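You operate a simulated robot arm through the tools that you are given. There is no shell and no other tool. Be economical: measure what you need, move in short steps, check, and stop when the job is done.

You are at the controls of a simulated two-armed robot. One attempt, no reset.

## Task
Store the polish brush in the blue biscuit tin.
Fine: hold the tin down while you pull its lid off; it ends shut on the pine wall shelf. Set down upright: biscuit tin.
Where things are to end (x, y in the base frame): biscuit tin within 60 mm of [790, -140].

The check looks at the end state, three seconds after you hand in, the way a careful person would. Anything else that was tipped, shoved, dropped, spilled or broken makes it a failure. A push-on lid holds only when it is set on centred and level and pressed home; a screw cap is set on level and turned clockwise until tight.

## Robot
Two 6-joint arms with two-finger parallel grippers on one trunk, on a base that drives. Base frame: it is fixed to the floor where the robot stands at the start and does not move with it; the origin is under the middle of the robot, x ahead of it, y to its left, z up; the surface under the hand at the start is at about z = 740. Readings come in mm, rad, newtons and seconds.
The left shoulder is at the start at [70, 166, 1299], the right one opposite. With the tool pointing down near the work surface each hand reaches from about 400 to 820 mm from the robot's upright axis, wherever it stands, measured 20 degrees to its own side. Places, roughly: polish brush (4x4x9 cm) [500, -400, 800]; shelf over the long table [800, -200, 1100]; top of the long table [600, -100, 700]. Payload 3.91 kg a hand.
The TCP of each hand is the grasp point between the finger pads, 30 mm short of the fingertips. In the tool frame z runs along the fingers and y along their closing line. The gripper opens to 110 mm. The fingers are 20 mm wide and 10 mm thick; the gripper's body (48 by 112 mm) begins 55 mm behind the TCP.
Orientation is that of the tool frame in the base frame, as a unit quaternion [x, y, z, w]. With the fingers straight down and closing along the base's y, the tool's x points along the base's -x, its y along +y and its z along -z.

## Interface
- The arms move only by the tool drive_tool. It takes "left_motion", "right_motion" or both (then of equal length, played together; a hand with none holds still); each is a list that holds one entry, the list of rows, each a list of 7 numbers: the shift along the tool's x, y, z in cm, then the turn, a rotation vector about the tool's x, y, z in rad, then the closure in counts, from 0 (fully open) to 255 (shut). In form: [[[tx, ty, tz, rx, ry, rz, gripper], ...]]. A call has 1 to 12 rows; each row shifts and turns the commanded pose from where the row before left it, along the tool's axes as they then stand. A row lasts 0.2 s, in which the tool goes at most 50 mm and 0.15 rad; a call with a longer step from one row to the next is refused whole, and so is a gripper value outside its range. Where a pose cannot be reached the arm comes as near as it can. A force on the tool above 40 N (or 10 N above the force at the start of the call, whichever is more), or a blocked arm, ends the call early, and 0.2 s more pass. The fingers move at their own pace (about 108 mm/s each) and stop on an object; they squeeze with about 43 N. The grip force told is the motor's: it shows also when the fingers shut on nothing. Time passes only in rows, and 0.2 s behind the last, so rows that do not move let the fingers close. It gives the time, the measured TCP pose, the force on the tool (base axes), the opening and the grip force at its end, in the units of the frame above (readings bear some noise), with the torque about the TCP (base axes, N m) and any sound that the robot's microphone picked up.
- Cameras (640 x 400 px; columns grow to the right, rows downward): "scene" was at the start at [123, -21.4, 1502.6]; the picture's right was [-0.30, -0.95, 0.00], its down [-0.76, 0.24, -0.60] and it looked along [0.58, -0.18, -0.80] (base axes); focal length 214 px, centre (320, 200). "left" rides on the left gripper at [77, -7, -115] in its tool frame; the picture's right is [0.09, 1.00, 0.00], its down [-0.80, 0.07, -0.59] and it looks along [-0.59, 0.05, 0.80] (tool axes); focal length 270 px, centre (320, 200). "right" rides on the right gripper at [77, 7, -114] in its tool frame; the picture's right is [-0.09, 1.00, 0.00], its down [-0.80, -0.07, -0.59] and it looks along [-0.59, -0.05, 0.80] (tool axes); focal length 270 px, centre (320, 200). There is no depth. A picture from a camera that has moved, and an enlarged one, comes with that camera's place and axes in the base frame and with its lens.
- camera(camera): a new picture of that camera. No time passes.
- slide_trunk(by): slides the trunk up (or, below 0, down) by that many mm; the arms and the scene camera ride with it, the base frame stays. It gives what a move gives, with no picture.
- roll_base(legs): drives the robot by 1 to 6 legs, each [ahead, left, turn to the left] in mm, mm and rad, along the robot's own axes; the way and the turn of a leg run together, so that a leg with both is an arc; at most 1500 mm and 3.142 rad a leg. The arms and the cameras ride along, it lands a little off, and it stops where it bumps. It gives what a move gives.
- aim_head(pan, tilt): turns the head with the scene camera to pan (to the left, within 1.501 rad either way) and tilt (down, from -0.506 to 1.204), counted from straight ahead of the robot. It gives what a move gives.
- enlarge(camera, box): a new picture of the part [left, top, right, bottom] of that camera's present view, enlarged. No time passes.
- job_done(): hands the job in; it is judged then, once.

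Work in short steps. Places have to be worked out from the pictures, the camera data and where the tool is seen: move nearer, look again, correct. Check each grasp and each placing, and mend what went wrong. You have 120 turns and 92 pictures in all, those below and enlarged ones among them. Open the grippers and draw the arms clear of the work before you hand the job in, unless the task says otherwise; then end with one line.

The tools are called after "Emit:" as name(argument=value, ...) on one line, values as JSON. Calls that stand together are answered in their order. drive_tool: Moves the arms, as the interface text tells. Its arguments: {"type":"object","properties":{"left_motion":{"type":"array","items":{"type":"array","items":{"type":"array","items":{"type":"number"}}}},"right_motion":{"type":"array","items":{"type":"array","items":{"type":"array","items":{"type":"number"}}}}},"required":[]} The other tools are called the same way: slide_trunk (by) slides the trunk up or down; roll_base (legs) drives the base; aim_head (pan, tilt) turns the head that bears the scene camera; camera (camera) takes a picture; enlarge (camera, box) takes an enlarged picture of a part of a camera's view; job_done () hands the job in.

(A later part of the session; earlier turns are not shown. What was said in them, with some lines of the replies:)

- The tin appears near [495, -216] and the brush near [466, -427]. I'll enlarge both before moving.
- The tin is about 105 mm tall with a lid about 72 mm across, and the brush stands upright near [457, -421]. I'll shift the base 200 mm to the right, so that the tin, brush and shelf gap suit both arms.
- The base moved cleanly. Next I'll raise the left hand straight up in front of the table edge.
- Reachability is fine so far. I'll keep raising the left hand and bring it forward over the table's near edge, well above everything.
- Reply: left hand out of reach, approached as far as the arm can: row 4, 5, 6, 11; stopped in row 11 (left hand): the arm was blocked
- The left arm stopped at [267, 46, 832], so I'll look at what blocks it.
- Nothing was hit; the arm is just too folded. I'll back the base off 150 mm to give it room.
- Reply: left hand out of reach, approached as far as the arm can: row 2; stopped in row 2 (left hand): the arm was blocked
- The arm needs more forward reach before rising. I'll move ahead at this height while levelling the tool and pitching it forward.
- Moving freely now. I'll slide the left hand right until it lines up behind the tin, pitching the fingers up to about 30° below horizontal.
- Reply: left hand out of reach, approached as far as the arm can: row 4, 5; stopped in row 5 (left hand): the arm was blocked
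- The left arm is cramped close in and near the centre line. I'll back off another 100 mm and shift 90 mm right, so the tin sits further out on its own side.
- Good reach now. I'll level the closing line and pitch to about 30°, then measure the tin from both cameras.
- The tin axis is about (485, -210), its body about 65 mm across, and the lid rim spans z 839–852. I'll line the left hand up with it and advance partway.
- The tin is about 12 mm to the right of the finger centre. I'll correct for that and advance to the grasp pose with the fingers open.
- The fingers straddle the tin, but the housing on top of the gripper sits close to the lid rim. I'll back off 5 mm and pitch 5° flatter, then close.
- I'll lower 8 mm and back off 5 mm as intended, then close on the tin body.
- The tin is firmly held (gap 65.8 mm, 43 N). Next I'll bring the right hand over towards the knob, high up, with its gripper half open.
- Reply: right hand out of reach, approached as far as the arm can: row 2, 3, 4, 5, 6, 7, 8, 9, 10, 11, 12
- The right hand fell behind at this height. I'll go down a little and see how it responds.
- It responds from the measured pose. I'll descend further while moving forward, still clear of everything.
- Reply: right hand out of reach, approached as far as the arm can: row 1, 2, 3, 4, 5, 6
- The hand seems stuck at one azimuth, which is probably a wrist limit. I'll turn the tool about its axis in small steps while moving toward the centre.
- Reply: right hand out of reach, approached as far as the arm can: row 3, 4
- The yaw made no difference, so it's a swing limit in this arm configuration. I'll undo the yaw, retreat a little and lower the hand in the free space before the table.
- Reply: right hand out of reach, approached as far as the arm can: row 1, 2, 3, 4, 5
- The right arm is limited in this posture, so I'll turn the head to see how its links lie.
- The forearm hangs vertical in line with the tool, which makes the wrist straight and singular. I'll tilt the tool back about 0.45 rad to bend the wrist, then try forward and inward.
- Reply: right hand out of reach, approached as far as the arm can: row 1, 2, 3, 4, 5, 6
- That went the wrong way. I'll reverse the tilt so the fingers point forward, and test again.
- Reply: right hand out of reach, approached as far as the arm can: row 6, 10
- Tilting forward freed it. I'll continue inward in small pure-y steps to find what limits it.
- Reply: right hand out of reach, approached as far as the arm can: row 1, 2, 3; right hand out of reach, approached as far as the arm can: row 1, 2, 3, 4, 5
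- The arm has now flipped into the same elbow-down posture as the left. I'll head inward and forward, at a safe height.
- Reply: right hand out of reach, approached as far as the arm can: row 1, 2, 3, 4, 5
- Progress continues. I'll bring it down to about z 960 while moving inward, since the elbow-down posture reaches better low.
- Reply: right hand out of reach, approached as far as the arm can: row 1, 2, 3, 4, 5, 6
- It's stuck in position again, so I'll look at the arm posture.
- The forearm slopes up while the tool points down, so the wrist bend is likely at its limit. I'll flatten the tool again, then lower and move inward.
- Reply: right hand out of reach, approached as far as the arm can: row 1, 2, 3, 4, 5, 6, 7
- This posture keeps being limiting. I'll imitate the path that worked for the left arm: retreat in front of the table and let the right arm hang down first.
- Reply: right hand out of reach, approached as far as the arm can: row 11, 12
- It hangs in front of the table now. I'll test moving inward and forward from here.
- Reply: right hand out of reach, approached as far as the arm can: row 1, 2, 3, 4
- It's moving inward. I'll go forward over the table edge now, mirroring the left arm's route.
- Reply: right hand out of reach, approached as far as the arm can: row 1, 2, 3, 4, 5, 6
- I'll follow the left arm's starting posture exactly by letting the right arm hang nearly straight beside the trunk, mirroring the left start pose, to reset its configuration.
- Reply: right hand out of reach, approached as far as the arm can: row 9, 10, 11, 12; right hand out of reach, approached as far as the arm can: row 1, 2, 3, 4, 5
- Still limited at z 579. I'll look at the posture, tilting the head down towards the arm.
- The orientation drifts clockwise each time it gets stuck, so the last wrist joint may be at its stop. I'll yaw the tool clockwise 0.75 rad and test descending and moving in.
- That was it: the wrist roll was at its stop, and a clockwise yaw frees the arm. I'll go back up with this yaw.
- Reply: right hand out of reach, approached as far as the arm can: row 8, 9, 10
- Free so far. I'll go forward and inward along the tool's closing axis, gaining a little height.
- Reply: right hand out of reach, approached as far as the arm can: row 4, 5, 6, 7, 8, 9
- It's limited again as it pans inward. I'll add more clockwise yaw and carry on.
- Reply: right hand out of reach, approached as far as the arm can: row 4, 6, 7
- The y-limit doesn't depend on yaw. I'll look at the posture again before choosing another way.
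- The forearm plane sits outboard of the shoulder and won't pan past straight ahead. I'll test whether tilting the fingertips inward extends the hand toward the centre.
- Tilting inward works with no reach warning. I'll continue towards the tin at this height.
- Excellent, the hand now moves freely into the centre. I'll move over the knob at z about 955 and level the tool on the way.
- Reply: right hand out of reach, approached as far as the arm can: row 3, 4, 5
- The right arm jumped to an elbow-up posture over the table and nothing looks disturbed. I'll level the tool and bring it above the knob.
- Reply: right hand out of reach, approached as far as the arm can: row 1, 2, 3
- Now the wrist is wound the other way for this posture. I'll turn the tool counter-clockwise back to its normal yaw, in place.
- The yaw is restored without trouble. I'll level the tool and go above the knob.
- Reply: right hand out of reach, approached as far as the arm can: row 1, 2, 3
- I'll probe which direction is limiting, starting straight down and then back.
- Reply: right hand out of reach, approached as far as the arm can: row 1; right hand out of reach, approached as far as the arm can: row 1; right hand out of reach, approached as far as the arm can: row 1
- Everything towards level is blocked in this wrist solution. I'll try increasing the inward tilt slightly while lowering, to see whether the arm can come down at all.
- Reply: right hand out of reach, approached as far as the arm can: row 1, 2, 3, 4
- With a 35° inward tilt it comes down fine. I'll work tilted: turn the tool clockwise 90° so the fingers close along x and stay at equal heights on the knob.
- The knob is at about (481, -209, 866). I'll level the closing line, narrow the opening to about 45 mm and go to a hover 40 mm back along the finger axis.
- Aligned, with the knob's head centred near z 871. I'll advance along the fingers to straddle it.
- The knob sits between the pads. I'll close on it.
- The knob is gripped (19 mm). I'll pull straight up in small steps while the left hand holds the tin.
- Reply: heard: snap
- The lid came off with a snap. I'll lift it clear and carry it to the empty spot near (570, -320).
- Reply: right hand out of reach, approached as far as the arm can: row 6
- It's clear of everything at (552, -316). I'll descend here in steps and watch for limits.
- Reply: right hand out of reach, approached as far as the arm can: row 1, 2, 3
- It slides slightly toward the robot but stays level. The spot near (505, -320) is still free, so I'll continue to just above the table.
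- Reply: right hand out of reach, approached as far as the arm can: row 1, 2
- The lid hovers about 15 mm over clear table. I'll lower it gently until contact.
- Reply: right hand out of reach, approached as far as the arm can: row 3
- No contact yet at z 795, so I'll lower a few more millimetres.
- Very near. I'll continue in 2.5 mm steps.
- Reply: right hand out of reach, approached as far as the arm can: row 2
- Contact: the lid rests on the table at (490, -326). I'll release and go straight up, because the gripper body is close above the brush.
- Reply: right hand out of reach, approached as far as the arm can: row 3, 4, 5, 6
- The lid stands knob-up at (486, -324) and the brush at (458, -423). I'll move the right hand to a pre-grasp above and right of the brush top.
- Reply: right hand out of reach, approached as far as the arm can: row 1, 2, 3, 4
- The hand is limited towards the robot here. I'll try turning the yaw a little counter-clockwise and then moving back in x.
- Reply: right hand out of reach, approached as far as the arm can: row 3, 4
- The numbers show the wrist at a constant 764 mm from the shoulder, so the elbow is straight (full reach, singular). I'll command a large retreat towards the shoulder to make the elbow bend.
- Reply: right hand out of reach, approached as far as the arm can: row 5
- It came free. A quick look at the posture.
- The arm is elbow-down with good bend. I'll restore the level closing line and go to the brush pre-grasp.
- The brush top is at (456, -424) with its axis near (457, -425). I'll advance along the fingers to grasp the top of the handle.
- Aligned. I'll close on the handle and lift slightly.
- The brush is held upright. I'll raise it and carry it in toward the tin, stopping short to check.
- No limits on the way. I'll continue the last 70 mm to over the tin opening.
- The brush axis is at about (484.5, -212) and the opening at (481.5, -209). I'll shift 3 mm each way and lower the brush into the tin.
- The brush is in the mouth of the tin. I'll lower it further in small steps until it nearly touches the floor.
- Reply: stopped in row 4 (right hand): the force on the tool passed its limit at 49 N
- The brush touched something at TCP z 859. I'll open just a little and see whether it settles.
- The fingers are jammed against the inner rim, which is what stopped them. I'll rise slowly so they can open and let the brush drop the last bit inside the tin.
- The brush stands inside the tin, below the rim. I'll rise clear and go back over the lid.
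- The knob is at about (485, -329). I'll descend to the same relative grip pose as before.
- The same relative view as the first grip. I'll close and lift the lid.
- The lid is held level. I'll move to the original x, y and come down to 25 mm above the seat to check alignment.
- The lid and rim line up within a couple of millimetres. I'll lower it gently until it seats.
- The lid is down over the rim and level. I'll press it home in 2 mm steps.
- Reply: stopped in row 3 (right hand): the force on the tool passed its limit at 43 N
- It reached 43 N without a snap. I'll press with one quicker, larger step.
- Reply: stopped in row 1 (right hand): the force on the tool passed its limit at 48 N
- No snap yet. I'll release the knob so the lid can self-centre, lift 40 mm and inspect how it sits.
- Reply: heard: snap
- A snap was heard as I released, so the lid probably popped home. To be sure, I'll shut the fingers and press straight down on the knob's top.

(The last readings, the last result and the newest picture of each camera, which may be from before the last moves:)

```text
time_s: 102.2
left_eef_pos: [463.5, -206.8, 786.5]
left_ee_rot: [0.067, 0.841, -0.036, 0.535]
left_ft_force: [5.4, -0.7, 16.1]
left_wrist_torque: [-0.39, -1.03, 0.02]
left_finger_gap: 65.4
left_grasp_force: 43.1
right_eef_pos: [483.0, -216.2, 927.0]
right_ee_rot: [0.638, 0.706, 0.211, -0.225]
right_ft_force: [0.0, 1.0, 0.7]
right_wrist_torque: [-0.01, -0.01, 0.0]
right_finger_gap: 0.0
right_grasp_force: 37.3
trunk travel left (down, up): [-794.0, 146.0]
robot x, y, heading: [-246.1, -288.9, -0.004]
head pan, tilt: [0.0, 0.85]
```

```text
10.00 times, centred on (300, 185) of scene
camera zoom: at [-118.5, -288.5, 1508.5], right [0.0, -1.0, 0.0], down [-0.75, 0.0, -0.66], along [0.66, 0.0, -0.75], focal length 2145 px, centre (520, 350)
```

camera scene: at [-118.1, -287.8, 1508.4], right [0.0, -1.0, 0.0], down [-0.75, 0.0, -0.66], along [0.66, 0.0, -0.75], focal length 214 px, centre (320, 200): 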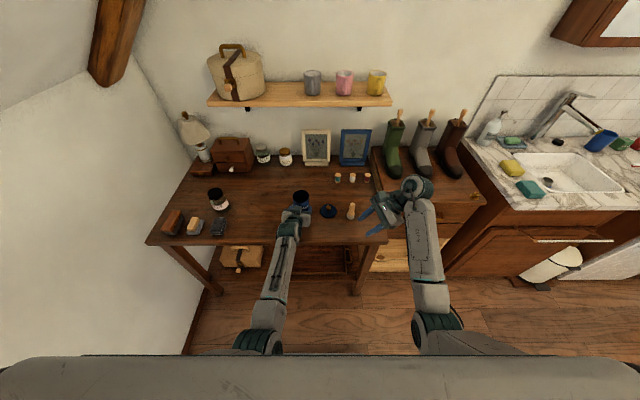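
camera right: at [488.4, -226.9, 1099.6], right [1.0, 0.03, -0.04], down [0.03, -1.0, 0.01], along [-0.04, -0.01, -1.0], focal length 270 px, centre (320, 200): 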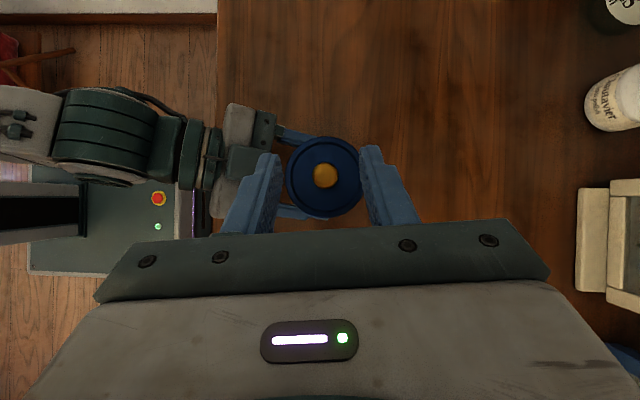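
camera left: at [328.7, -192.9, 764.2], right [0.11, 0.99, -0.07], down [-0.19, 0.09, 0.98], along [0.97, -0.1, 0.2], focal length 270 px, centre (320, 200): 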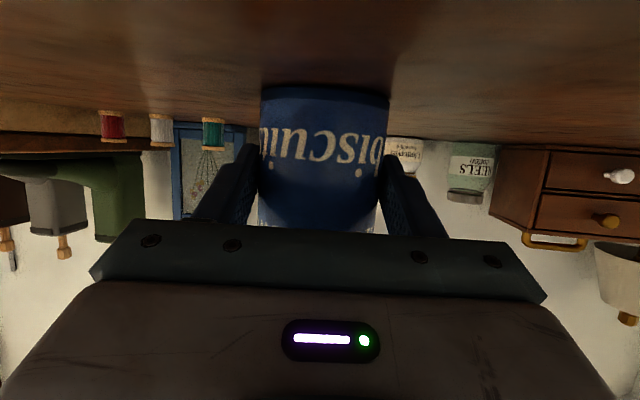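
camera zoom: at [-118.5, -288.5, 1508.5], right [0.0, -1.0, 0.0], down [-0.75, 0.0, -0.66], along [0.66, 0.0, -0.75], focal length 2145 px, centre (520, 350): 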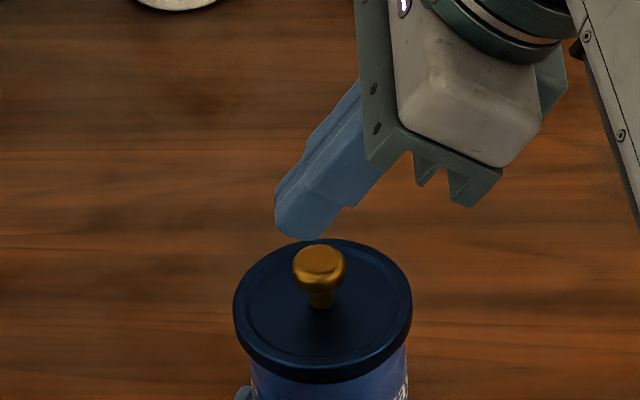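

The tip is just above the knob, slightly to the left. I'll shift 4 mm right and press down.

Emit:
drive_tool(right_motion=[[[-0.32, 0, -0.23, 0, 0, 0, 255], [-0.29, 0, 0.41, 0, 0, 0, 255], [-0.29, 0, 0.41, 0, 0, 0, 255], [-0.23, 0, 0.33, 0, 0, 0, 255], [-0.23, 0, 0.33, 0, 0, 0, 255], [-0.23, 0, 0.33, 0, 0, 0, 255], [-0.23, 0, 0.33, 0, 0, 0, 255]]])

Emit:
enlarge(camera="scene", box=[275, 165, 325, 205])

```text
time_s: 103.7
left_eef_pos: [461.8, -205.9, 786.4]
left_ee_rot: [0.068, 0.842, -0.036, 0.535]
left_ft_force: [1.1, 0.9, 4.3]
left_wrist_torque: [-0.44, 0.06, -0.01]
left_finger_gap: 65.5
left_grasp_force: 42.4
right_eef_pos: [485.6, -219.1, 908.8]
right_ee_rot: [0.636, 0.706, 0.215, -0.225]
right_ft_force: [-4.9, -3.9, 10.6]
right_wrist_torque: [0.02, 0.2, 0.03]
right_finger_gap: 0.0
right_grasp_force: 37.5
trunk travel left (down, up): [-794.0, 146.0]
robot x, y, heading: [-250.9, -288.1, -0.007]
head pan, tilt: [0.0, 0.85]
stopped in row 7 (right hand): the force on the tool passed its limit at 43 N (the readings are from after the stop); the commanded pose is now the measured one
```

```text
10.00 times, centred on (300, 185) of scene
camera zoom: at [-120.1, -288.5, 1508.4], right [0.0, -1.0, 0.0], down [-0.75, 0.0, -0.66], along [0.66, 0.0, -0.75], focal length 2145 px, centre (520, 350)
```

zoom: 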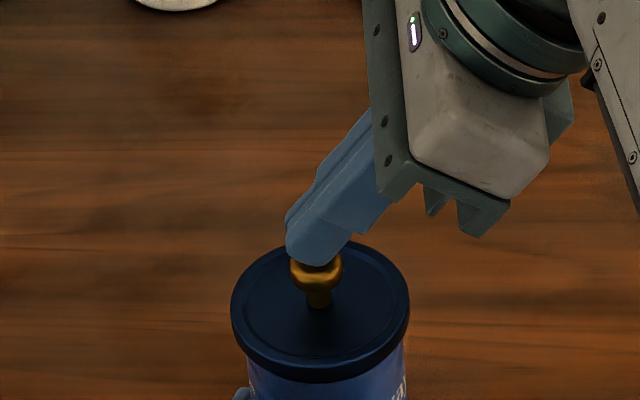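

No further snap at 43 N centred on the knob, so it seems home. I'll verify by gripping the knob and pulling just about 1 mm to see whether it resists.

Emit:
drive_tool(right_motion=[[[1.16, 0, -1.62, 0, 0, 0, 255], [0, 0, 0, 0, 0, 0, 150], [0, -0.3, 0, 0, 0, 0, 150], [-0.9, 0, 0.75, 0, 0, 0, 150], [-1.15, 0, 1.35, 0, 0, 0, 150], [-0.4, 0, 0.55, 0, 0, 0, 150], [0, 0, 0, 0, 0, 0, 150]]])

```text
time_s: 105.3
left_eef_pos: [463.4, -205.2, 785.2]
left_ee_rot: [0.068, 0.841, -0.036, 0.535]
left_ft_force: [5.6, 0.2, 19.1]
left_wrist_torque: [-0.38, -1.16, 0.09]
left_finger_gap: 65.2
left_grasp_force: 42.7
right_eef_pos: [483.4, -225.1, 891.4]
right_ee_rot: [0.636, 0.706, 0.214, -0.225]
right_ft_force: [-0.1, -0.4, -0.5]
right_wrist_torque: [0.03, -0.02, -0.02]
right_finger_gap: 45.5
right_grasp_force: 0.1
trunk travel left (down, up): [-794.0, 146.0]
robot x, y, heading: [-246.2, -288.1, -0.001]
head pan, tilt: [0.0, 0.85]
```

In position. I'll close, then raise 1 mm and read the force.

Emit:
drive_tool(right_motion=[[[0, 0, 0, 0, 0, 0, 220], [0, 0, 0, 0, 0, 0, 255], [0, 0, 0, 0, 0, 0, 255]]])

Emit:
drive_tool(right_motion=[[[0.06, 0, -0.08, 0, 0, 0, 255], [0, 0, 0, 0, 0, 0, 255]]])

```text
time_s: 106.1
left_eef_pos: [463.5, -205.7, 785.7]
left_ee_rot: [0.067, 0.841, -0.035, 0.535]
left_ft_force: [7.3, -0.7, 21.0]
left_wrist_torque: [-0.65, -0.9, 0.15]
left_finger_gap: 65.2
left_grasp_force: 43.2
right_eef_pos: [482.4, -224.1, 892.6]
right_ee_rot: [0.636, 0.706, 0.214, -0.226]
right_ft_force: [-0.1, -0.5, -0.6]
right_wrist_torque: [0.0, -0.01, -0.02]
right_finger_gap: 19.6
right_grasp_force: 43.3
trunk travel left (down, up): [-794.0, 146.0]
robot x, y, heading: [-243.7, -288.1, -0.0]
head pan, tilt: [0.0, 0.85]
heard: snap
```

```text
time_s: 106.7
left_eef_pos: [463.1, -206.0, 784.8]
left_ee_rot: [0.068, 0.842, -0.036, 0.534]
left_ft_force: [6.8, -0.6, 21.1]
left_wrist_torque: [-0.66, -0.83, 0.15]
left_finger_gap: 65.0
left_grasp_force: 42.9
right_eef_pos: [483.2, -224.5, 893.0]
right_ee_rot: [0.637, 0.706, 0.214, -0.225]
right_ft_force: [0.1, -0.3, -0.1]
right_wrist_torque: [-0.02, 0.0, 0.04]
right_finger_gap: 19.5
right_grasp_force: 42.8
trunk travel left (down, up): [-794.0, 146.0]
robot x, y, heading: [-246.1, -286.9, -0.005]
head pan, tilt: [0.0, 0.85]
```

The snap with zero force now means the lid is loose again: the left grip seems to hold the tin slightly tilted or stressed. I'll open the left hand so the tin sits flat on the table, with the right still holding the lid in place.

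Emit:
drive_tool(left_motion=[[[0, 0, 0, 0, 0, 0, 150], [0, 0, 0, 0, 0, 0, 0], [0, 0, 0, 0, 0, 0, 0], [0, 0, 0, 0, 0, 0, 0]]], right_motion=[[[0, 0, 0, 0, 0, 0, 255], [0, 0, 0, 0, 0, 0, 255], [0, 0, 0, 0, 0, 0, 255], [0, 0, 0, 0, 0, 0, 255]]])

Emit:
enlarge(camera="scene", box=[265, 155, 335, 210])

Emit:
camera(camera="left")

```text
time_s: 107.7
left_eef_pos: [463.9, -204.3, 781.7]
left_ee_rot: [0.067, 0.843, -0.035, 0.532]
left_ft_force: [-0.1, -0.4, 0.1]
left_wrist_torque: [-0.03, 0.01, 0.03]
left_finger_gap: 110.1
left_grasp_force: 0.1
right_eef_pos: [485.1, -225.4, 892.1]
right_ee_rot: [0.637, 0.706, 0.214, -0.224]
right_ft_force: [-1.5, 0.4, 4.4]
right_wrist_torque: [0.0, -0.04, 0.01]
right_finger_gap: 19.5
right_grasp_force: 43.2
trunk travel left (down, up): [-794.0, 146.0]
robot x, y, heading: [-249.0, -286.2, -0.002]
head pan, tilt: [0.0, 0.85]
```

```text
7.27 times, centred on (300, 182) of scene
camera zoom: at [-117.1, -288.2, 1508.3], right [0.0, -1.0, 0.0], down [-0.75, 0.0, -0.66], along [0.66, 0.0, -0.75], focal length 1560 px, centre (466, 327)
```

zoom: 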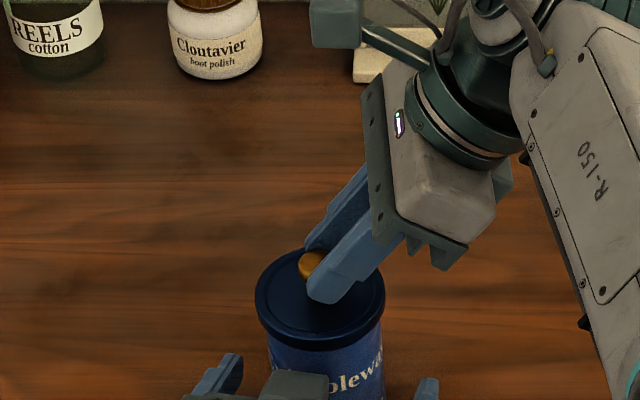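

```text
15 pictures are left
camera left: at [329.0, -190.7, 761.5], right [0.11, 0.99, -0.07], down [-0.18, 0.09, 0.98], along [0.98, -0.1, 0.19], focal length 270 px, centre (320, 200)
```

left: 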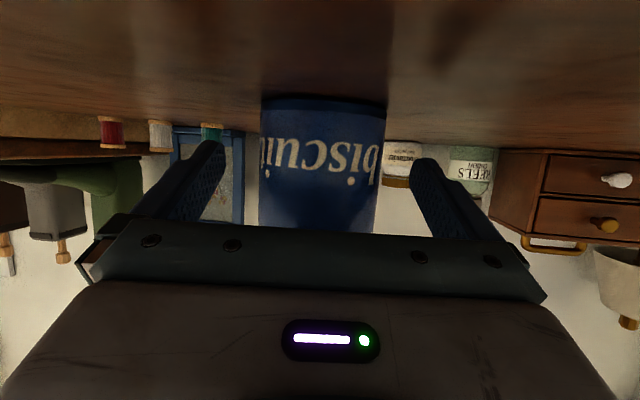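

The tin is free and flat. The lid looks about 3 mm left of the tin's axis, so I'll raise it 12 mm and shift 3 mm right before re-seating.

Emit:
drive_tool(right_motion=[[[0.35, 0, -0.49, 0, 0, 0, 255], [0.35, 0, -0.49, 0, 0, 0, 255], [-0.24, 0, -0.17, 0, 0, 0, 255], [0, 0, 0, 0, 0, 0, 255]]])

Emit:
enlarge(camera="scene", box=[275, 165, 325, 205])

```text
time_s: 108.7
left_eef_pos: [464.5, -205.1, 781.7]
left_ee_rot: [0.067, 0.843, -0.036, 0.532]
left_ft_force: [0.4, 0.1, 0.0]
left_wrist_torque: [0.04, -0.04, -0.02]
left_finger_gap: 109.9
left_grasp_force: 0.0
right_eef_pos: [485.2, -227.5, 902.4]
right_ee_rot: [0.637, 0.705, 0.214, -0.226]
right_ft_force: [-0.4, -0.6, -1.0]
right_wrist_torque: [-0.02, -0.01, -0.03]
right_finger_gap: 19.0
right_grasp_force: 43.1
trunk travel left (down, up): [-794.0, 146.0]
robot x, y, heading: [-245.5, -286.4, -0.008]
head pan, tilt: [0.0, 0.85]
```

```text
10.00 times, centred on (300, 185) of scene
camera zoom: at [-115.8, -288.0, 1508.2], right [0.0, -1.0, 0.0], down [-0.75, 0.0, -0.66], along [0.66, 0.0, -0.75], focal length 2145 px, centre (520, 350)
```

zoom: 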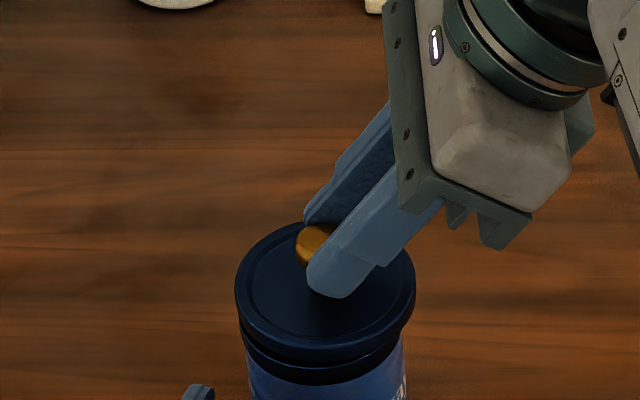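

The lid is within about 2 mm now. I'll nudge 1.5 mm left and lower onto the free-standing tin, pressing until the force stop.

Emit:
drive_tool(right_motion=[[[0.12, 0.05, 0.09, 0, 0, 0, 255], [-0.23, 0, 0.33, 0, 0, 0, 255], [-0.23, 0, 0.33, 0, 0, 0, 255], [-0.17, 0, 0.24, 0, 0, 0, 255], [-0.12, 0, 0.16, 0, 0, 0, 255], [-0.12, 0, 0.16, 0, 0, 0, 255], [-0.12, 0, 0.16, 0, 0, 0, 255], [-0.12, 0, 0.16, 0, 0, 0, 255]]])

```text
time_s: 110.4
left_eef_pos: [463.4, -205.8, 781.2]
left_ee_rot: [0.068, 0.843, -0.035, 0.533]
left_ft_force: [0.6, 0.1, 0.4]
left_wrist_torque: [0.0, -0.02, 0.04]
left_finger_gap: 109.8
left_grasp_force: 0.1
right_eef_pos: [488.9, -224.6, 894.8]
right_ee_rot: [0.635, 0.706, 0.22, -0.223]
right_ft_force: [-3.1, -2.7, 17.8]
right_wrist_torque: [0.42, 0.34, 0.05]
right_finger_gap: 19.2
right_grasp_force: 43.4
trunk travel left (down, up): [-794.0, 146.0]
robot x, y, heading: [-245.0, -286.6, -0.004]
head pan, tilt: [0.0, 0.85]
stopped in row 8 (right hand): the force on the tool passed its limit at 41 N (the readings are from after the stop); the commanded pose is now the measured one
```

The tilted grip twists the lid as it presses. I'll release the knob, shut the fingers and press on the knob's centre from above instead, with the tin flat on the table.

Emit:
drive_tool(right_motion=[[[0, 0, 0, 0, 0, 0, 210], [0, 0, 0, 0, 0, 0, 150], [1.0, 0, -1.4, 0, 0, 0, 150], [1.1, 0, -1.5, 0, 0, 0, 150], [0, 0, 0, 0, 0, 0, 255], [0.37, 0.1, 0.27, 0, 0, 0, 255], [0, 0, 0, 0, 0, 0, 255]]])

Emit:
enlarge(camera="scene", box=[275, 165, 325, 205])

```text
time_s: 112.0
left_eef_pos: [465.4, -205.0, 782.0]
left_ee_rot: [0.068, 0.843, -0.036, 0.533]
left_ft_force: [-0.7, 0.3, 0.2]
left_wrist_torque: [0.02, 0.01, -0.03]
left_finger_gap: 110.2
left_grasp_force: 0.0
right_eef_pos: [488.0, -221.6, 926.8]
right_ee_rot: [0.636, 0.706, 0.218, -0.224]
right_ft_force: [-0.4, -0.7, 0.9]
right_wrist_torque: [-0.01, 0.03, 0.01]
right_finger_gap: 0.0
right_grasp_force: 37.9
trunk travel left (down, up): [-794.0, 146.0]
robot x, y, heading: [-247.2, -287.4, -0.003]
head pan, tilt: [0.0, 0.85]
```

```text
10.00 times, centred on (300, 185) of scene
camera zoom: at [-115.7, -288.2, 1508.2], right [0.0, -1.0, 0.0], down [-0.75, 0.0, -0.66], along [0.66, 0.0, -0.75], focal length 2145 px, centre (520, 350)
```

zoom: 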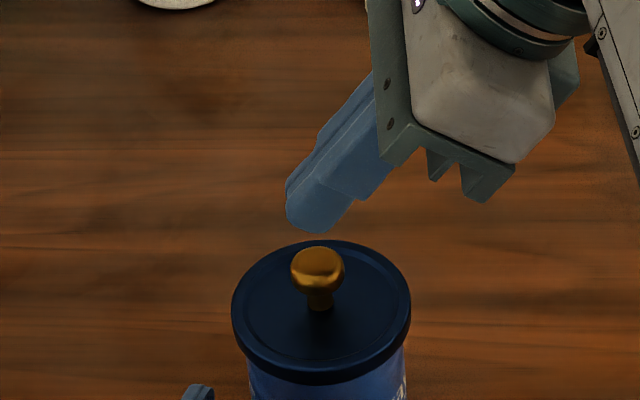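

Lid sits evenly and the fingertip is above the knob's centre. Pressing down.

Emit:
drive_tool(right_motion=[[[-0.29, 0, 0.41, 0, 0, 0, 255], [-0.29, 0, 0.41, 0, 0, 0, 255], [-0.23, 0, 0.33, 0, 0, 0, 255], [-0.23, 0, 0.33, 0, 0, 0, 255], [-0.23, 0, 0.33, 0, 0, 0, 255], [-0.23, 0, 0.33, 0, 0, 0, 255], [-0.23, 0, 0.33, 0, 0, 0, 255]]])

Emit:
drive_tool(right_motion=[[[-0.58, 0, 0.81, 0, 0, 0, 255], [-0.58, 0, 0.81, 0, 0, 0, 255]]])

```text
time_s: 113.5
left_eef_pos: [463.6, -205.5, 783.4]
left_ee_rot: [0.069, 0.843, -0.036, 0.533]
left_ft_force: [0.4, -0.3, 0.0]
left_wrist_torque: [-0.02, 0.0, -0.06]
left_finger_gap: 109.9
left_grasp_force: 0.0
right_eef_pos: [492.9, -217.8, 910.1]
right_ee_rot: [0.633, 0.707, 0.228, -0.218]
right_ft_force: [-4.2, -2.4, 24.8]
right_wrist_torque: [0.15, 0.27, 0.07]
right_finger_gap: 0.0
right_grasp_force: 38.4
trunk travel left (down, up): [-794.0, 146.0]
robot x, y, heading: [-245.3, -284.1, -0.004]
head pan, tilt: [0.0, 0.85]
heard: snap
stopped in row 7 (right hand): the force on the tool passed its limit at 44 N (the readings are from after the stop); the commanded pose is now the measured one
```

```text
time_s: 113.9
left_eef_pos: [463.2, -206.5, 783.5]
left_ee_rot: [0.069, 0.842, -0.036, 0.533]
left_ft_force: [1.0, 0.2, 0.4]
left_wrist_torque: [-0.03, -0.03, 0.0]
left_finger_gap: 110.0
left_grasp_force: 0.0
right_eef_pos: [494.8, -216.7, 910.0]
right_ee_rot: [0.631, 0.707, 0.232, -0.218]
right_ft_force: [-3.7, -1.9, 24.4]
right_wrist_torque: [0.18, 0.24, -0.01]
right_finger_gap: 0.0
right_grasp_force: 37.7
trunk travel left (down, up): [-794.0, 146.0]
robot x, y, heading: [-245.2, -291.7, -0.006]
head pan, tilt: [0.0, 0.85]
stopped in row 1 (right hand): the force on the tool passed its limit at 43 N (the readings are from after the stop); the commanded pose is now the measured one
```

A snap came during the press, so the lid is home. I'll withdraw the right hand up and outward, and inspect.

Emit:
drive_tool(right_motion=[[[1.16, 0, -1.62, 0, 0, 0, 255], [1.74, 0, -2.44, 0, 0, 0, 255], [-2.4, -2, -1.8, 0, 0, 0, 255], [-2.4, -2, -1.8, 0, 0, 0, 255], [-2.4, -2, -1.8, 0, 0, 0, 255], [-2.4, -2, -1.8, 0, 0, 0, 255], [-2.4, -2, -1.8, 0, 0, 0, 255], [-2.4, -2, -1.8, 0, 0, 0, 255]]])

Emit:
enlarge(camera="scene", box=[260, 160, 340, 220])

```text
time_s: 115.7
left_eef_pos: [463.3, -206.3, 782.2]
left_ee_rot: [0.069, 0.843, -0.036, 0.533]
left_ft_force: [-0.4, 0.1, 0.0]
left_wrist_torque: [-0.01, 0.02, 0.01]
left_finger_gap: 109.9
left_grasp_force: 0.1
right_eef_pos: [392.8, -409.2, 948.8]
right_ee_rot: [0.632, 0.707, 0.23, -0.22]
right_ft_force: [0.1, -0.3, 0.2]
right_wrist_torque: [0.02, -0.03, -0.04]
right_finger_gap: 0.0
right_grasp_force: 37.4
trunk travel left (down, up): [-794.0, 146.0]
robot x, y, heading: [-246.0, -289.3, -0.002]
head pan, tilt: [0.0, 0.85]
```

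```text
6.67 times, centred on (300, 190) of scene
camera zoom: at [-116.4, -290.1, 1508.3], right [0.0, -1.0, 0.0], down [-0.75, 0.0, -0.66], along [0.66, 0.0, -0.75], focal length 1430 px, centre (453, 267)
```

zoom: 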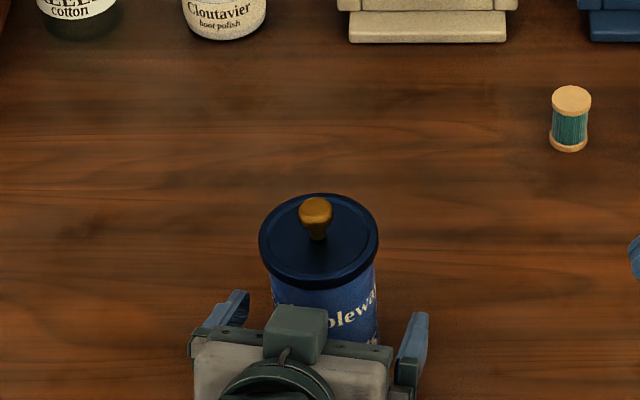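

The lid sits flat and closed. Next the left hand advances a little to get a better hold on the tin and closes, while the right hand withdraws toward the robot.

Emit:
drive_tool(left_motion=[[[0.11, 0, 0.72, 0, 0, 0, 0], [0, 0, 0, 0, 0, 0, 100], [0, 0, 0, 0, 0, 0, 255], [0, 0, 0, 0, 0, 0, 255], [0, 0, 0, 0, 0, 0, 255]]], right_motion=[[[0.28, -4, 0.2, 0, 0, 0, 255], [0.28, -4, 0.2, 0, 0, 0, 255], [0.28, -4, 0.2, 0, 0, 0, 255], [0.28, -4, 0.2, 0, 0, 0, 255], [0.28, -4, 0.2, 0, 0, 0, 255]]])

Emit:
enlarge(camera="scene", box=[260, 160, 340, 220])

```text
time_s: 116.9
left_eef_pos: [469.5, -206.9, 779.0]
left_ee_rot: [0.068, 0.842, -0.036, 0.533]
left_ft_force: [-3.0, 0.0, 1.5]
left_wrist_torque: [-0.16, 0.03, -0.06]
left_finger_gap: 65.3
left_grasp_force: 42.9
right_eef_pos: [198.8, -421.0, 911.5]
right_ee_rot: [0.633, 0.705, 0.232, -0.219]
right_ft_force: [0.2, 0.1, -0.7]
right_wrist_torque: [0.02, -0.04, -0.03]
right_finger_gap: 0.0
right_grasp_force: 37.9
right hand out of reach, approached as far as the arm can: row 2, 3, 4, 5
trunk travel left (down, up): [-794.0, 146.0]
robot x, y, heading: [-247.3, -287.2, -0.001]
head pan, tilt: [0.0, 0.85]
```

```text
6.67 times, centred on (300, 190) of scene
camera zoom: at [-117.6, -288.5, 1508.4], right [0.0, -1.0, 0.0], down [-0.75, 0.0, -0.66], along [0.66, 0.0, -0.75], focal length 1430 px, centre (453, 267)
```

zoom: 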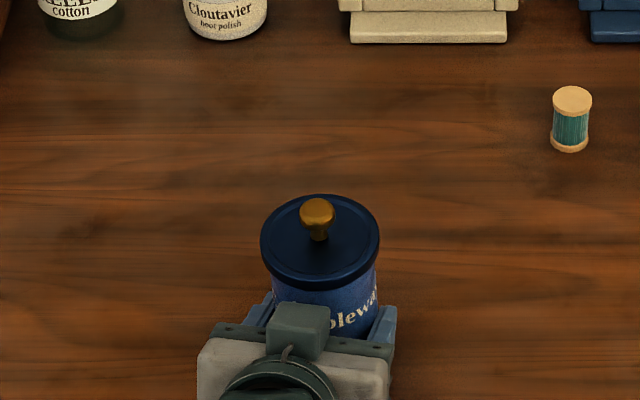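

The tin is gripped (65 mm). I'll raise everything with the trunk by 140 mm.

Emit:
slide_trunk(by=140)

Emit:
camera(camera="scene")

```text
time_s: 118.6
left_eef_pos: [470.6, -206.4, 918.6]
left_ee_rot: [0.069, 0.843, -0.037, 0.532]
left_ft_force: [-0.8, -1.0, -2.2]
left_wrist_torque: [0.0, 0.05, 0.01]
left_finger_gap: 65.5
left_grasp_force: 43.1
right_eef_pos: [199.3, -421.7, 1050.3]
right_ee_rot: [0.632, 0.706, 0.231, -0.22]
right_ft_force: [0.6, 0.1, -0.8]
right_wrist_torque: [-0.01, 0.04, 0.02]
right_finger_gap: 0.0
right_grasp_force: 37.6
trunk travel left (down, up): [-934.0, 6.0]
robot x, y, heading: [-247.0, -287.5, 0.002]
head pan, tilt: [0.0, 0.85]
```

```text
10 pictures are left
camera scene: at [-115.1, -288.2, 1648.1], right [0.0, -1.0, 0.0], down [-0.75, 0.0, -0.66], along [0.66, 0.0, -0.75], focal length 214 px, centre (320, 200)
```

scene: 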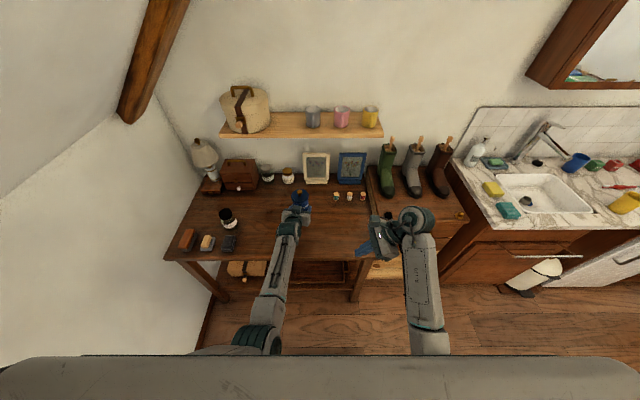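

The tin is up cleanly. I'll lift the left hand another 280 mm, still well in front of the shelf.

Emit:
drive_tool(left_motion=[[[-3.6, 0, -1.72, 0, 0, 0, 255], [-3.6, 0, -1.72, 0, 0, 0, 255], [-3.6, 0, -1.72, 0, 0, 0, 255], [-3.6, 0, -1.72, 0, 0, 0, 255], [-3.6, 0, -1.72, 0, 0, 0, 255], [-3.6, 0, -1.72, 0, 0, 0, 255], [-3.6, 0, -1.72, 0, 0, 0, 255]]])

```text
time_s: 120.2
left_eef_pos: [474.1, -139.9, 1171.4]
left_ee_rot: [0.079, 0.848, 0.033, 0.524]
left_ft_force: [-0.4, -0.2, -2.1]
left_wrist_torque: [0.03, 0.03, -0.02]
left_finger_gap: 65.5
left_grasp_force: 42.9
right_eef_pos: [201.0, -422.7, 1050.9]
right_ee_rot: [0.634, 0.705, 0.23, -0.219]
right_ft_force: [0.3, -0.5, 0.4]
right_wrist_torque: [-0.01, -0.02, -0.01]
right_finger_gap: 0.0
right_grasp_force: 38.1
trunk travel left (down, up): [-934.0, 6.0]
robot x, y, heading: [-245.1, -289.6, -0.002]
head pan, tilt: [0.0, 0.85]
stopped in row 7 (left hand): the arm was blocked; the commanded pose is now the measured one
```

The arm is near its limit so high and so close in, and the tin is rolled about 8°. I'll shift the base left 80 mm and forward 130 mm (still short of the shelf), then extend and level.

Emit:
roll_base(legs=[[0, 80, 0], [130, 0, 0]])

Emit:
drive_tool(left_motion=[[[-2.2, 0, 2.0, 0, 0, -0.05, 255], [-2.2, 0, 2.0, 0, 0, -0.06, 255]]])

```text
time_s: 122.2
left_eef_pos: [601.1, -59.4, 1173.6]
left_ee_rot: [0.08, 0.847, 0.032, 0.525]
left_ft_force: [0.5, 0.1, -2.5]
left_wrist_torque: [0.05, 0.04, -0.01]
left_finger_gap: 65.5
left_grasp_force: 43.8
right_eef_pos: [326.2, -340.8, 1051.3]
right_ee_rot: [0.634, 0.705, 0.232, -0.218]
right_ft_force: [0.2, 0.1, 0.0]
right_wrist_torque: [0.03, -0.03, 0.03]
right_finger_gap: 0.0
right_grasp_force: 37.6
trunk travel left (down, up): [-934.0, 6.0]
robot x, y, heading: [-117.7, -207.7, -0.01]
head pan, tilt: [0.0, 0.85]
```

```text
time_s: 122.8
left_eef_pos: [661.4, -69.1, 1195.3]
left_ee_rot: [0.033, 0.851, 0.003, 0.524]
left_ft_force: [1.0, -0.1, -1.8]
left_wrist_torque: [-0.04, 0.03, 0.0]
left_finger_gap: 65.3
left_grasp_force: 42.5
right_eef_pos: [329.2, -341.1, 1052.0]
right_ee_rot: [0.634, 0.705, 0.231, -0.219]
right_ft_force: [0.1, -0.3, 0.2]
right_wrist_torque: [0.0, 0.02, 0.0]
right_finger_gap: 0.0
right_grasp_force: 37.6
trunk travel left (down, up): [-934.0, 6.0]
robot x, y, heading: [-111.6, -202.9, -0.003]
head pan, tilt: [0.0, 0.85]
```

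Level within about 2°. I'll fix the remaining roll and pitch and move right to y = -140 before going over the shelf.

Emit:
drive_tool(left_motion=[[[0, -2.4, 0, 0, -0.026, -0.045, 255], [0, -2.4, 0, 0, 0, 0, 255], [0, -2.3, 0, 0, 0, 0, 255]]])

Emit:
camera(camera="scene")

```text
time_s: 123.8
left_eef_pos: [664.3, -89.6, 1186.1]
left_ee_rot: [0.016, 0.843, 0.034, 0.537]
left_ft_force: [-0.6, 0.3, -2.7]
left_wrist_torque: [0.0, 0.03, -0.02]
left_finger_gap: 65.4
left_grasp_force: 43.3
right_eef_pos: [328.9, -341.2, 1052.3]
right_ee_rot: [0.634, 0.705, 0.231, -0.219]
right_ft_force: [-0.5, -1.5, -0.6]
right_wrist_torque: [0.0, -0.01, 0.02]
right_finger_gap: 0.0
right_grasp_force: 37.4
trunk travel left (down, up): [-934.0, 6.0]
robot x, y, heading: [-119.3, -205.1, -0.01]
head pan, tilt: [0.0, 0.85]
stopped in row 3 (left hand): the arm was blocked; the commanded pose is now the measured one
```

```text
9 pictures are left
camera scene: at [13.3, -207.4, 1648.2], right [-0.01, -1.0, 0.0], down [-0.75, 0.0, -0.66], along [0.66, 0.0, -0.75], focal length 214 px, centre (320, 200)
```

scene: 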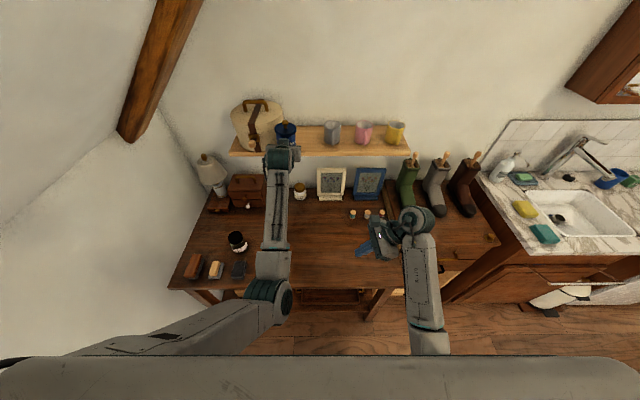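

The left arm is at its inward limit, so I'll shift the base right 80 mm instead, then relax the hand left while levelling.

Emit:
roll_base(legs=[[0, -80, 0]])

Emit:
drive_tool(left_motion=[[[-0.8, 1.5, -0.4, 0, 0, -0.04, 255], [-0.8, 1.2, -0.4, 0, 0, -0.045, 255]]])

```text
time_s: 124.8
left_eef_pos: [665.5, -161.2, 1184.3]
left_ee_rot: [0.014, 0.843, 0.032, 0.537]
left_ft_force: [0.5, 0.7, -2.0]
left_wrist_torque: [-0.01, 0.03, -0.01]
left_finger_gap: 65.5
left_grasp_force: 43.2
right_eef_pos: [328.1, -413.1, 1052.0]
right_ee_rot: [0.633, 0.706, 0.229, -0.218]
right_ft_force: [0.3, -0.2, 0.0]
right_wrist_torque: [-0.02, 0.02, -0.02]
right_finger_gap: 0.0
right_grasp_force: 37.2
trunk travel left (down, up): [-934.0, 6.0]
robot x, y, heading: [-113.8, -284.5, -0.008]
head pan, tilt: [0.0, 0.85]
```

```text
time_s: 125.4
left_eef_pos: [664.4, -136.3, 1206.5]
left_ee_rot: [-0.02, 0.843, 0.009, 0.537]
left_ft_force: [0.3, 1.2, -1.9]
left_wrist_torque: [-0.05, 0.01, -0.07]
left_finger_gap: 65.1
left_grasp_force: 42.8
right_eef_pos: [329.2, -414.5, 1052.2]
right_ee_rot: [0.634, 0.705, 0.23, -0.219]
right_ft_force: [-0.6, 0.4, -1.1]
right_wrist_torque: [-0.04, 0.02, 0.0]
right_finger_gap: 0.0
right_grasp_force: 37.8
trunk travel left (down, up): [-934.0, 6.0]
robot x, y, heading: [-121.1, -287.7, -0.008]
head pan, tilt: [0.0, 0.85]
```

Level, at (664, -136, 1206). I'll drive forward 120 mm to bring the tin over the shelf, then look.

Emit:
roll_base(legs=[[120, 0, 0]])

Emit:
enlarge(camera="scene", box=[220, 60, 380, 180])

Emit:
camera(camera="left")

```text
time_s: 126.7
left_eef_pos: [783.2, -142.5, 1208.2]
left_ee_rot: [-0.02, 0.842, 0.01, 0.538]
left_ft_force: [-0.2, 0.5, -3.3]
left_wrist_torque: [0.02, 0.03, -0.01]
left_finger_gap: 65.3
left_grasp_force: 42.5
right_eef_pos: [447.0, -418.2, 1053.1]
right_ee_rot: [0.633, 0.706, 0.231, -0.219]
right_ft_force: [-0.7, 0.2, 0.4]
right_wrist_torque: [-0.03, 0.01, 0.0]
right_finger_gap: 0.0
right_grasp_force: 37.7
trunk travel left (down, up): [-934.0, 6.0]
robot x, y, heading: [2.3, -283.3, -0.005]
head pan, tilt: [0.0, 0.85]
```

```text
3.33 times, centred on (300, 120) of scene
camera zoom: at [131.7, -284.8, 1648.5], right [-0.01, -1.0, 0.0], down [-0.75, 0.0, -0.66], along [0.66, 0.0, -0.75], focal length 715 px, centre (387, 467)
```

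zoom: 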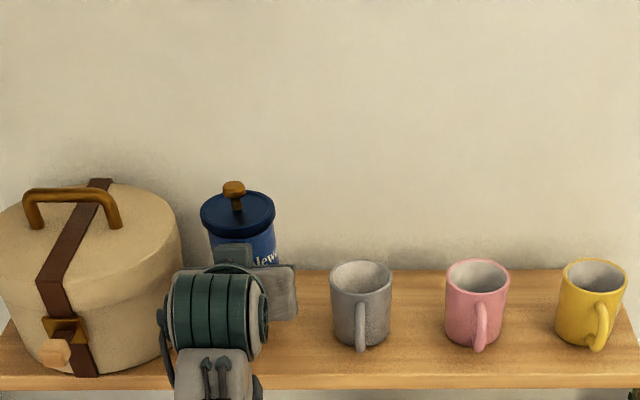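

```text
7 pictures are left
camera left: at [648.6, -154.6, 1185.4], right [-0.08, 0.99, -0.08], down [-0.21, 0.07, 0.98], along [0.97, 0.1, 0.2], focal length 270 px, centre (320, 200)
```

left: 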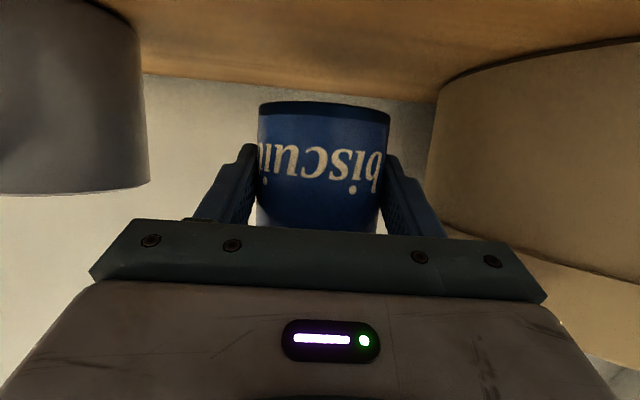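

The tin hangs level over the shelf between bag and mugs at about (803, -141). I'll lower it 30 mm and then in small steps to contact.

Emit:
drive_tool(left_motion=[[[0.9, 0, 0.42, 0, 0, 0, 255], [0.9, 0, 0.42, 0, 0, 0, 255], [0.9, 0, 0.42, 0, 0, 0, 255], [0.27, 0, 0.13, 0, 0, 0, 255], [0.27, 0, 0.13, 0, 0, 0, 255]]])

```text
time_s: 127.9
left_eef_pos: [783.5, -143.6, 1177.9]
left_ee_rot: [-0.02, 0.839, 0.011, 0.543]
left_ft_force: [13.0, 3.7, 30.6]
left_wrist_torque: [0.36, 0.07, -0.11]
left_finger_gap: 65.2
left_grasp_force: 42.7
right_eef_pos: [448.8, -420.3, 1053.7]
right_ee_rot: [0.634, 0.705, 0.232, -0.219]
right_ft_force: [0.6, 0.8, -0.1]
right_wrist_torque: [-0.01, 0.04, 0.0]
right_finger_gap: 0.3
right_grasp_force: 37.7
trunk travel left (down, up): [-934.0, 6.0]
robot x, y, heading: [2.8, -285.5, -0.005]
head pan, tilt: [0.0, 0.85]
```

Contact at 30 N. I'll ease up 3 mm and look before releasing.

Emit:
drive_tool(left_motion=[[[-0.27, 0, -0.13, 0, 0, 0, 255], [0, 0, 0, 0, 0, 0, 255]]])

Emit:
camera(camera="left")

```text
time_s: 128.5
left_eef_pos: [783.5, -142.4, 1177.8]
left_ee_rot: [-0.02, 0.841, 0.011, 0.541]
left_ft_force: [9.0, 1.9, 24.3]
left_wrist_torque: [0.3, -0.88, -0.03]
left_finger_gap: 65.3
left_grasp_force: 43.2
right_eef_pos: [448.4, -420.3, 1052.4]
right_ee_rot: [0.633, 0.705, 0.232, -0.218]
right_ft_force: [0.7, -0.2, 0.7]
right_wrist_torque: [0.01, 0.01, -0.01]
right_finger_gap: 0.0
right_grasp_force: 37.6
trunk travel left (down, up): [-934.0, 6.0]
robot x, y, heading: [6.8, -285.7, -0.005]
head pan, tilt: [0.0, 0.85]
```

```text
6 pictures are left
camera left: at [648.9, -155.7, 1154.0], right [-0.08, 0.99, -0.08], down [-0.21, 0.06, 0.98], along [0.97, 0.1, 0.2], focal length 270 px, centre (320, 200)
```

left: 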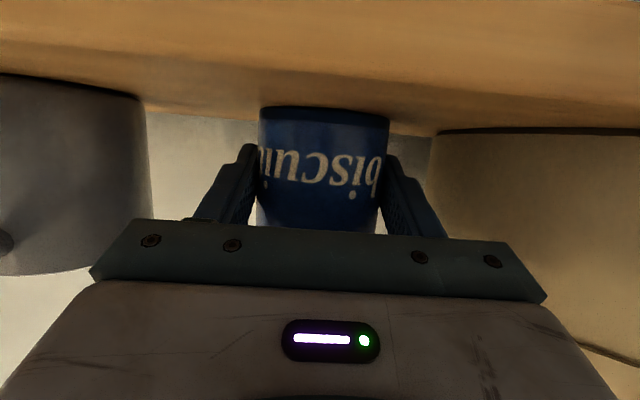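

The tin rests on the shelf. I'll ease another 3 mm to unload it, then open the fingers gently.

Emit:
drive_tool(left_motion=[[[-0.25, 0, -0.12, 0, 0, 0, 255], [0, 0, 0, 0, 0, 0, 255]]])

Emit:
drive_tool(left_motion=[[[0, 0, 0, 0, 0, 0, 90], [0, 0, 0, 0, 0, 0, 60], [0, 0, 0, 0, 0, 0, 20], [0, 0, 0, 0, 0, 0, 0]]])

Emit:
enlarge(camera="scene", box=[220, 80, 380, 180])

```text
time_s: 129.1
left_eef_pos: [783.7, -142.4, 1177.0]
left_ee_rot: [-0.02, 0.842, 0.011, 0.538]
left_ft_force: [6.3, -0.6, 16.8]
left_wrist_torque: [0.13, -0.92, -0.05]
left_finger_gap: 64.9
left_grasp_force: 42.9
right_eef_pos: [448.1, -419.6, 1051.5]
right_ee_rot: [0.634, 0.705, 0.232, -0.218]
right_ft_force: [0.4, -1.2, 0.3]
right_wrist_torque: [-0.04, -0.02, 0.0]
right_finger_gap: 0.0
right_grasp_force: 37.9
trunk travel left (down, up): [-934.0, 6.0]
robot x, y, heading: [3.4, -284.7, -0.004]
head pan, tilt: [0.0, 0.85]
```

```text
time_s: 130.1
left_eef_pos: [785.3, -143.5, 1174.8]
left_ee_rot: [-0.02, 0.843, 0.011, 0.538]
left_ft_force: [0.3, 0.3, -0.4]
left_wrist_torque: [0.03, 0.02, -0.03]
left_finger_gap: 110.1
left_grasp_force: 0.1
right_eef_pos: [449.9, -419.7, 1050.9]
right_ee_rot: [0.634, 0.705, 0.231, -0.219]
right_ft_force: [0.5, -0.6, -0.1]
right_wrist_torque: [0.01, -0.01, -0.01]
right_finger_gap: 0.1
right_grasp_force: 37.9
trunk travel left (down, up): [-934.0, 6.0]
robot x, y, heading: [6.9, -285.9, -0.003]
head pan, tilt: [0.0, 0.85]
```

```text
4.00 times, centred on (300, 130) of scene
camera zoom: at [135.2, -285.6, 1648.2], right [-0.01, -1.0, 0.0], down [-0.75, 0.0, -0.66], along [0.66, 0.0, -0.75], focal length 858 px, centre (400, 480)
```

zoom: 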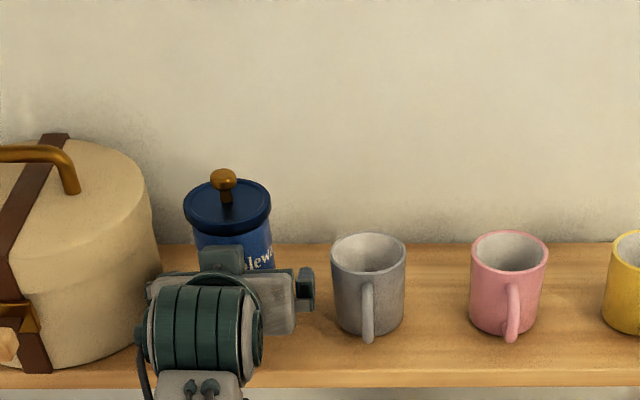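

The tin stands on the shelf with its lid on. I'll withdraw the left hand straight back, open, then back the base off.

Emit:
drive_tool(left_motion=[[[0.84, 0, -1.81, 0, 0, 0, 0], [1.05, 0, -2.27, 0, 0, 0, 0], [1.26, 0, -2.72, 0, 0, 0, 0], [1.26, 0, -2.72, 0, 0, 0, 0]]])

Emit:
roll_base(legs=[[-180, 0, 0]])

Emit:
enlarge(camera="scene", box=[220, 80, 380, 180])

```text
time_s: 131.3
left_eef_pos: [686.5, -102.7, 1178.6]
left_ee_rot: [-0.005, 0.837, 0.061, 0.544]
left_ft_force: [0.0, 0.1, 0.3]
left_wrist_torque: [0.0, -0.07, 0.05]
left_finger_gap: 109.7
left_grasp_force: 0.2
right_eef_pos: [449.6, -418.7, 1051.0]
right_ee_rot: [0.633, 0.705, 0.231, -0.221]
right_ft_force: [0.7, 0.0, 0.1]
right_wrist_torque: [0.01, 0.0, 0.0]
right_finger_gap: 0.0
right_grasp_force: 38.2
trunk travel left (down, up): [-934.0, 6.0]
robot x, y, heading: [7.4, -285.2, -0.004]
head pan, tilt: [0.0, 0.85]
stopped in row 4 (left hand): the arm was blocked; the commanded pose is now the measured one
```

```text
time_s: 132.8
left_eef_pos: [511.5, -102.2, 1175.0]
left_ee_rot: [-0.005, 0.838, 0.06, 0.543]
left_ft_force: [-0.2, 0.2, 0.6]
left_wrist_torque: [-0.03, 0.03, 0.04]
left_finger_gap: 110.3
left_grasp_force: 0.0
right_eef_pos: [273.1, -418.0, 1050.3]
right_ee_rot: [0.634, 0.705, 0.23, -0.22]
right_ft_force: [0.1, 0.4, -0.5]
right_wrist_torque: [-0.01, 0.01, 0.03]
right_finger_gap: 0.0
right_grasp_force: 37.7
trunk travel left (down, up): [-934.0, 6.0]
robot x, y, heading: [-174.5, -282.4, -0.007]
head pan, tilt: [0.0, 0.85]
```

```text
4.00 times, centred on (300, 130) of scene
camera zoom: at [-39.2, -284.5, 1647.8], right [-0.01, -1.0, 0.0], down [-0.75, 0.01, -0.66], along [0.66, 0.0, -0.75], focal length 858 px, centre (400, 480)
```

zoom: 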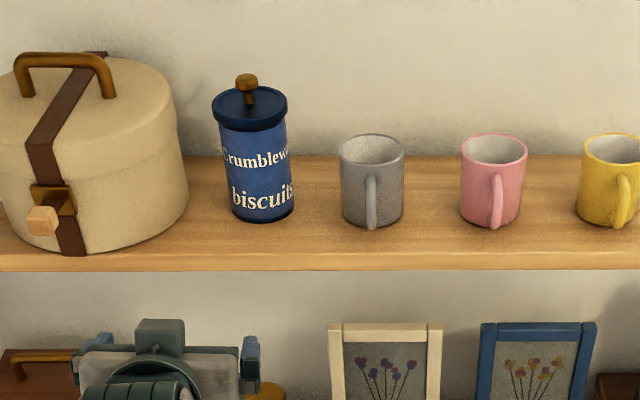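

The tin stands upright at about (808, -136). One closer look at the lid seam and the table.

Emit:
enlarge(camera="scene", box=[266, 92, 300, 140])

Emit:
camera(camera="scene")

```text
8.33 times, centred on (283, 116) of scene
camera zoom: at [-39.2, -284.5, 1647.8], right [-0.01, -1.0, 0.0], down [-0.75, 0.01, -0.66], along [0.66, 0.0, -0.75], focal length 1787 px, centre (628, 900)
```

zoom: 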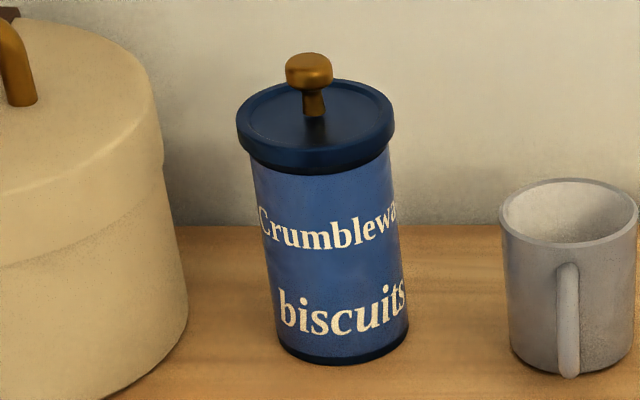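

```text
2 pictures are left
camera scene: at [-39.2, -284.5, 1647.8], right [-0.01, -1.0, 0.0], down [-0.75, 0.01, -0.66], along [0.66, 0.0, -0.75], focal length 214 px, centre (320, 200)
```

scene: 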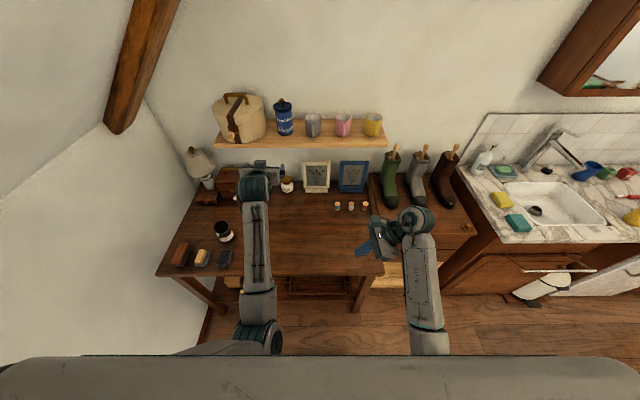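

The lid is flush and nothing else is disturbed. I'll open the right gripper too; both arms are clear.

Emit:
drive_tool(right_motion=[[[0, 0, 0, 0, 0, 0, 100], [0, 0, 0, 0, 0, 0, 0], [0, 0, 0, 0, 0, 0, 0]]])

Emit:
job_done()

```text
time_s: 133.6
left_eef_pos: [507.8, -99.9, 1179.3]
left_ee_rot: [-0.005, 0.836, 0.061, 0.545]
left_ft_force: [-0.9, -0.6, 0.6]
left_wrist_torque: [0.0, 0.02, 0.01]
left_finger_gap: 109.9
left_grasp_force: 0.1
right_eef_pos: [270.8, -417.9, 1051.7]
right_ee_rot: [0.633, 0.705, 0.231, -0.22]
right_ft_force: [-0.6, 0.0, 0.5]
right_wrist_torque: [0.02, 0.01, 0.01]
right_finger_gap: 110.1
right_grasp_force: 0.0
trunk travel left (down, up): [-934.0, 6.0]
robot x, y, heading: [-175.3, -282.9, -0.007]
head pan, tilt: [0.0, 0.85]
```

```text
The job is handed in.
```

The polish brush is inside the blue biscuit tin, which stands upright on the pine shelf at about (808, -136), about 20 mm from the target. The lid looks flush and snapped when pressed home, though I did not pull-test it after that.
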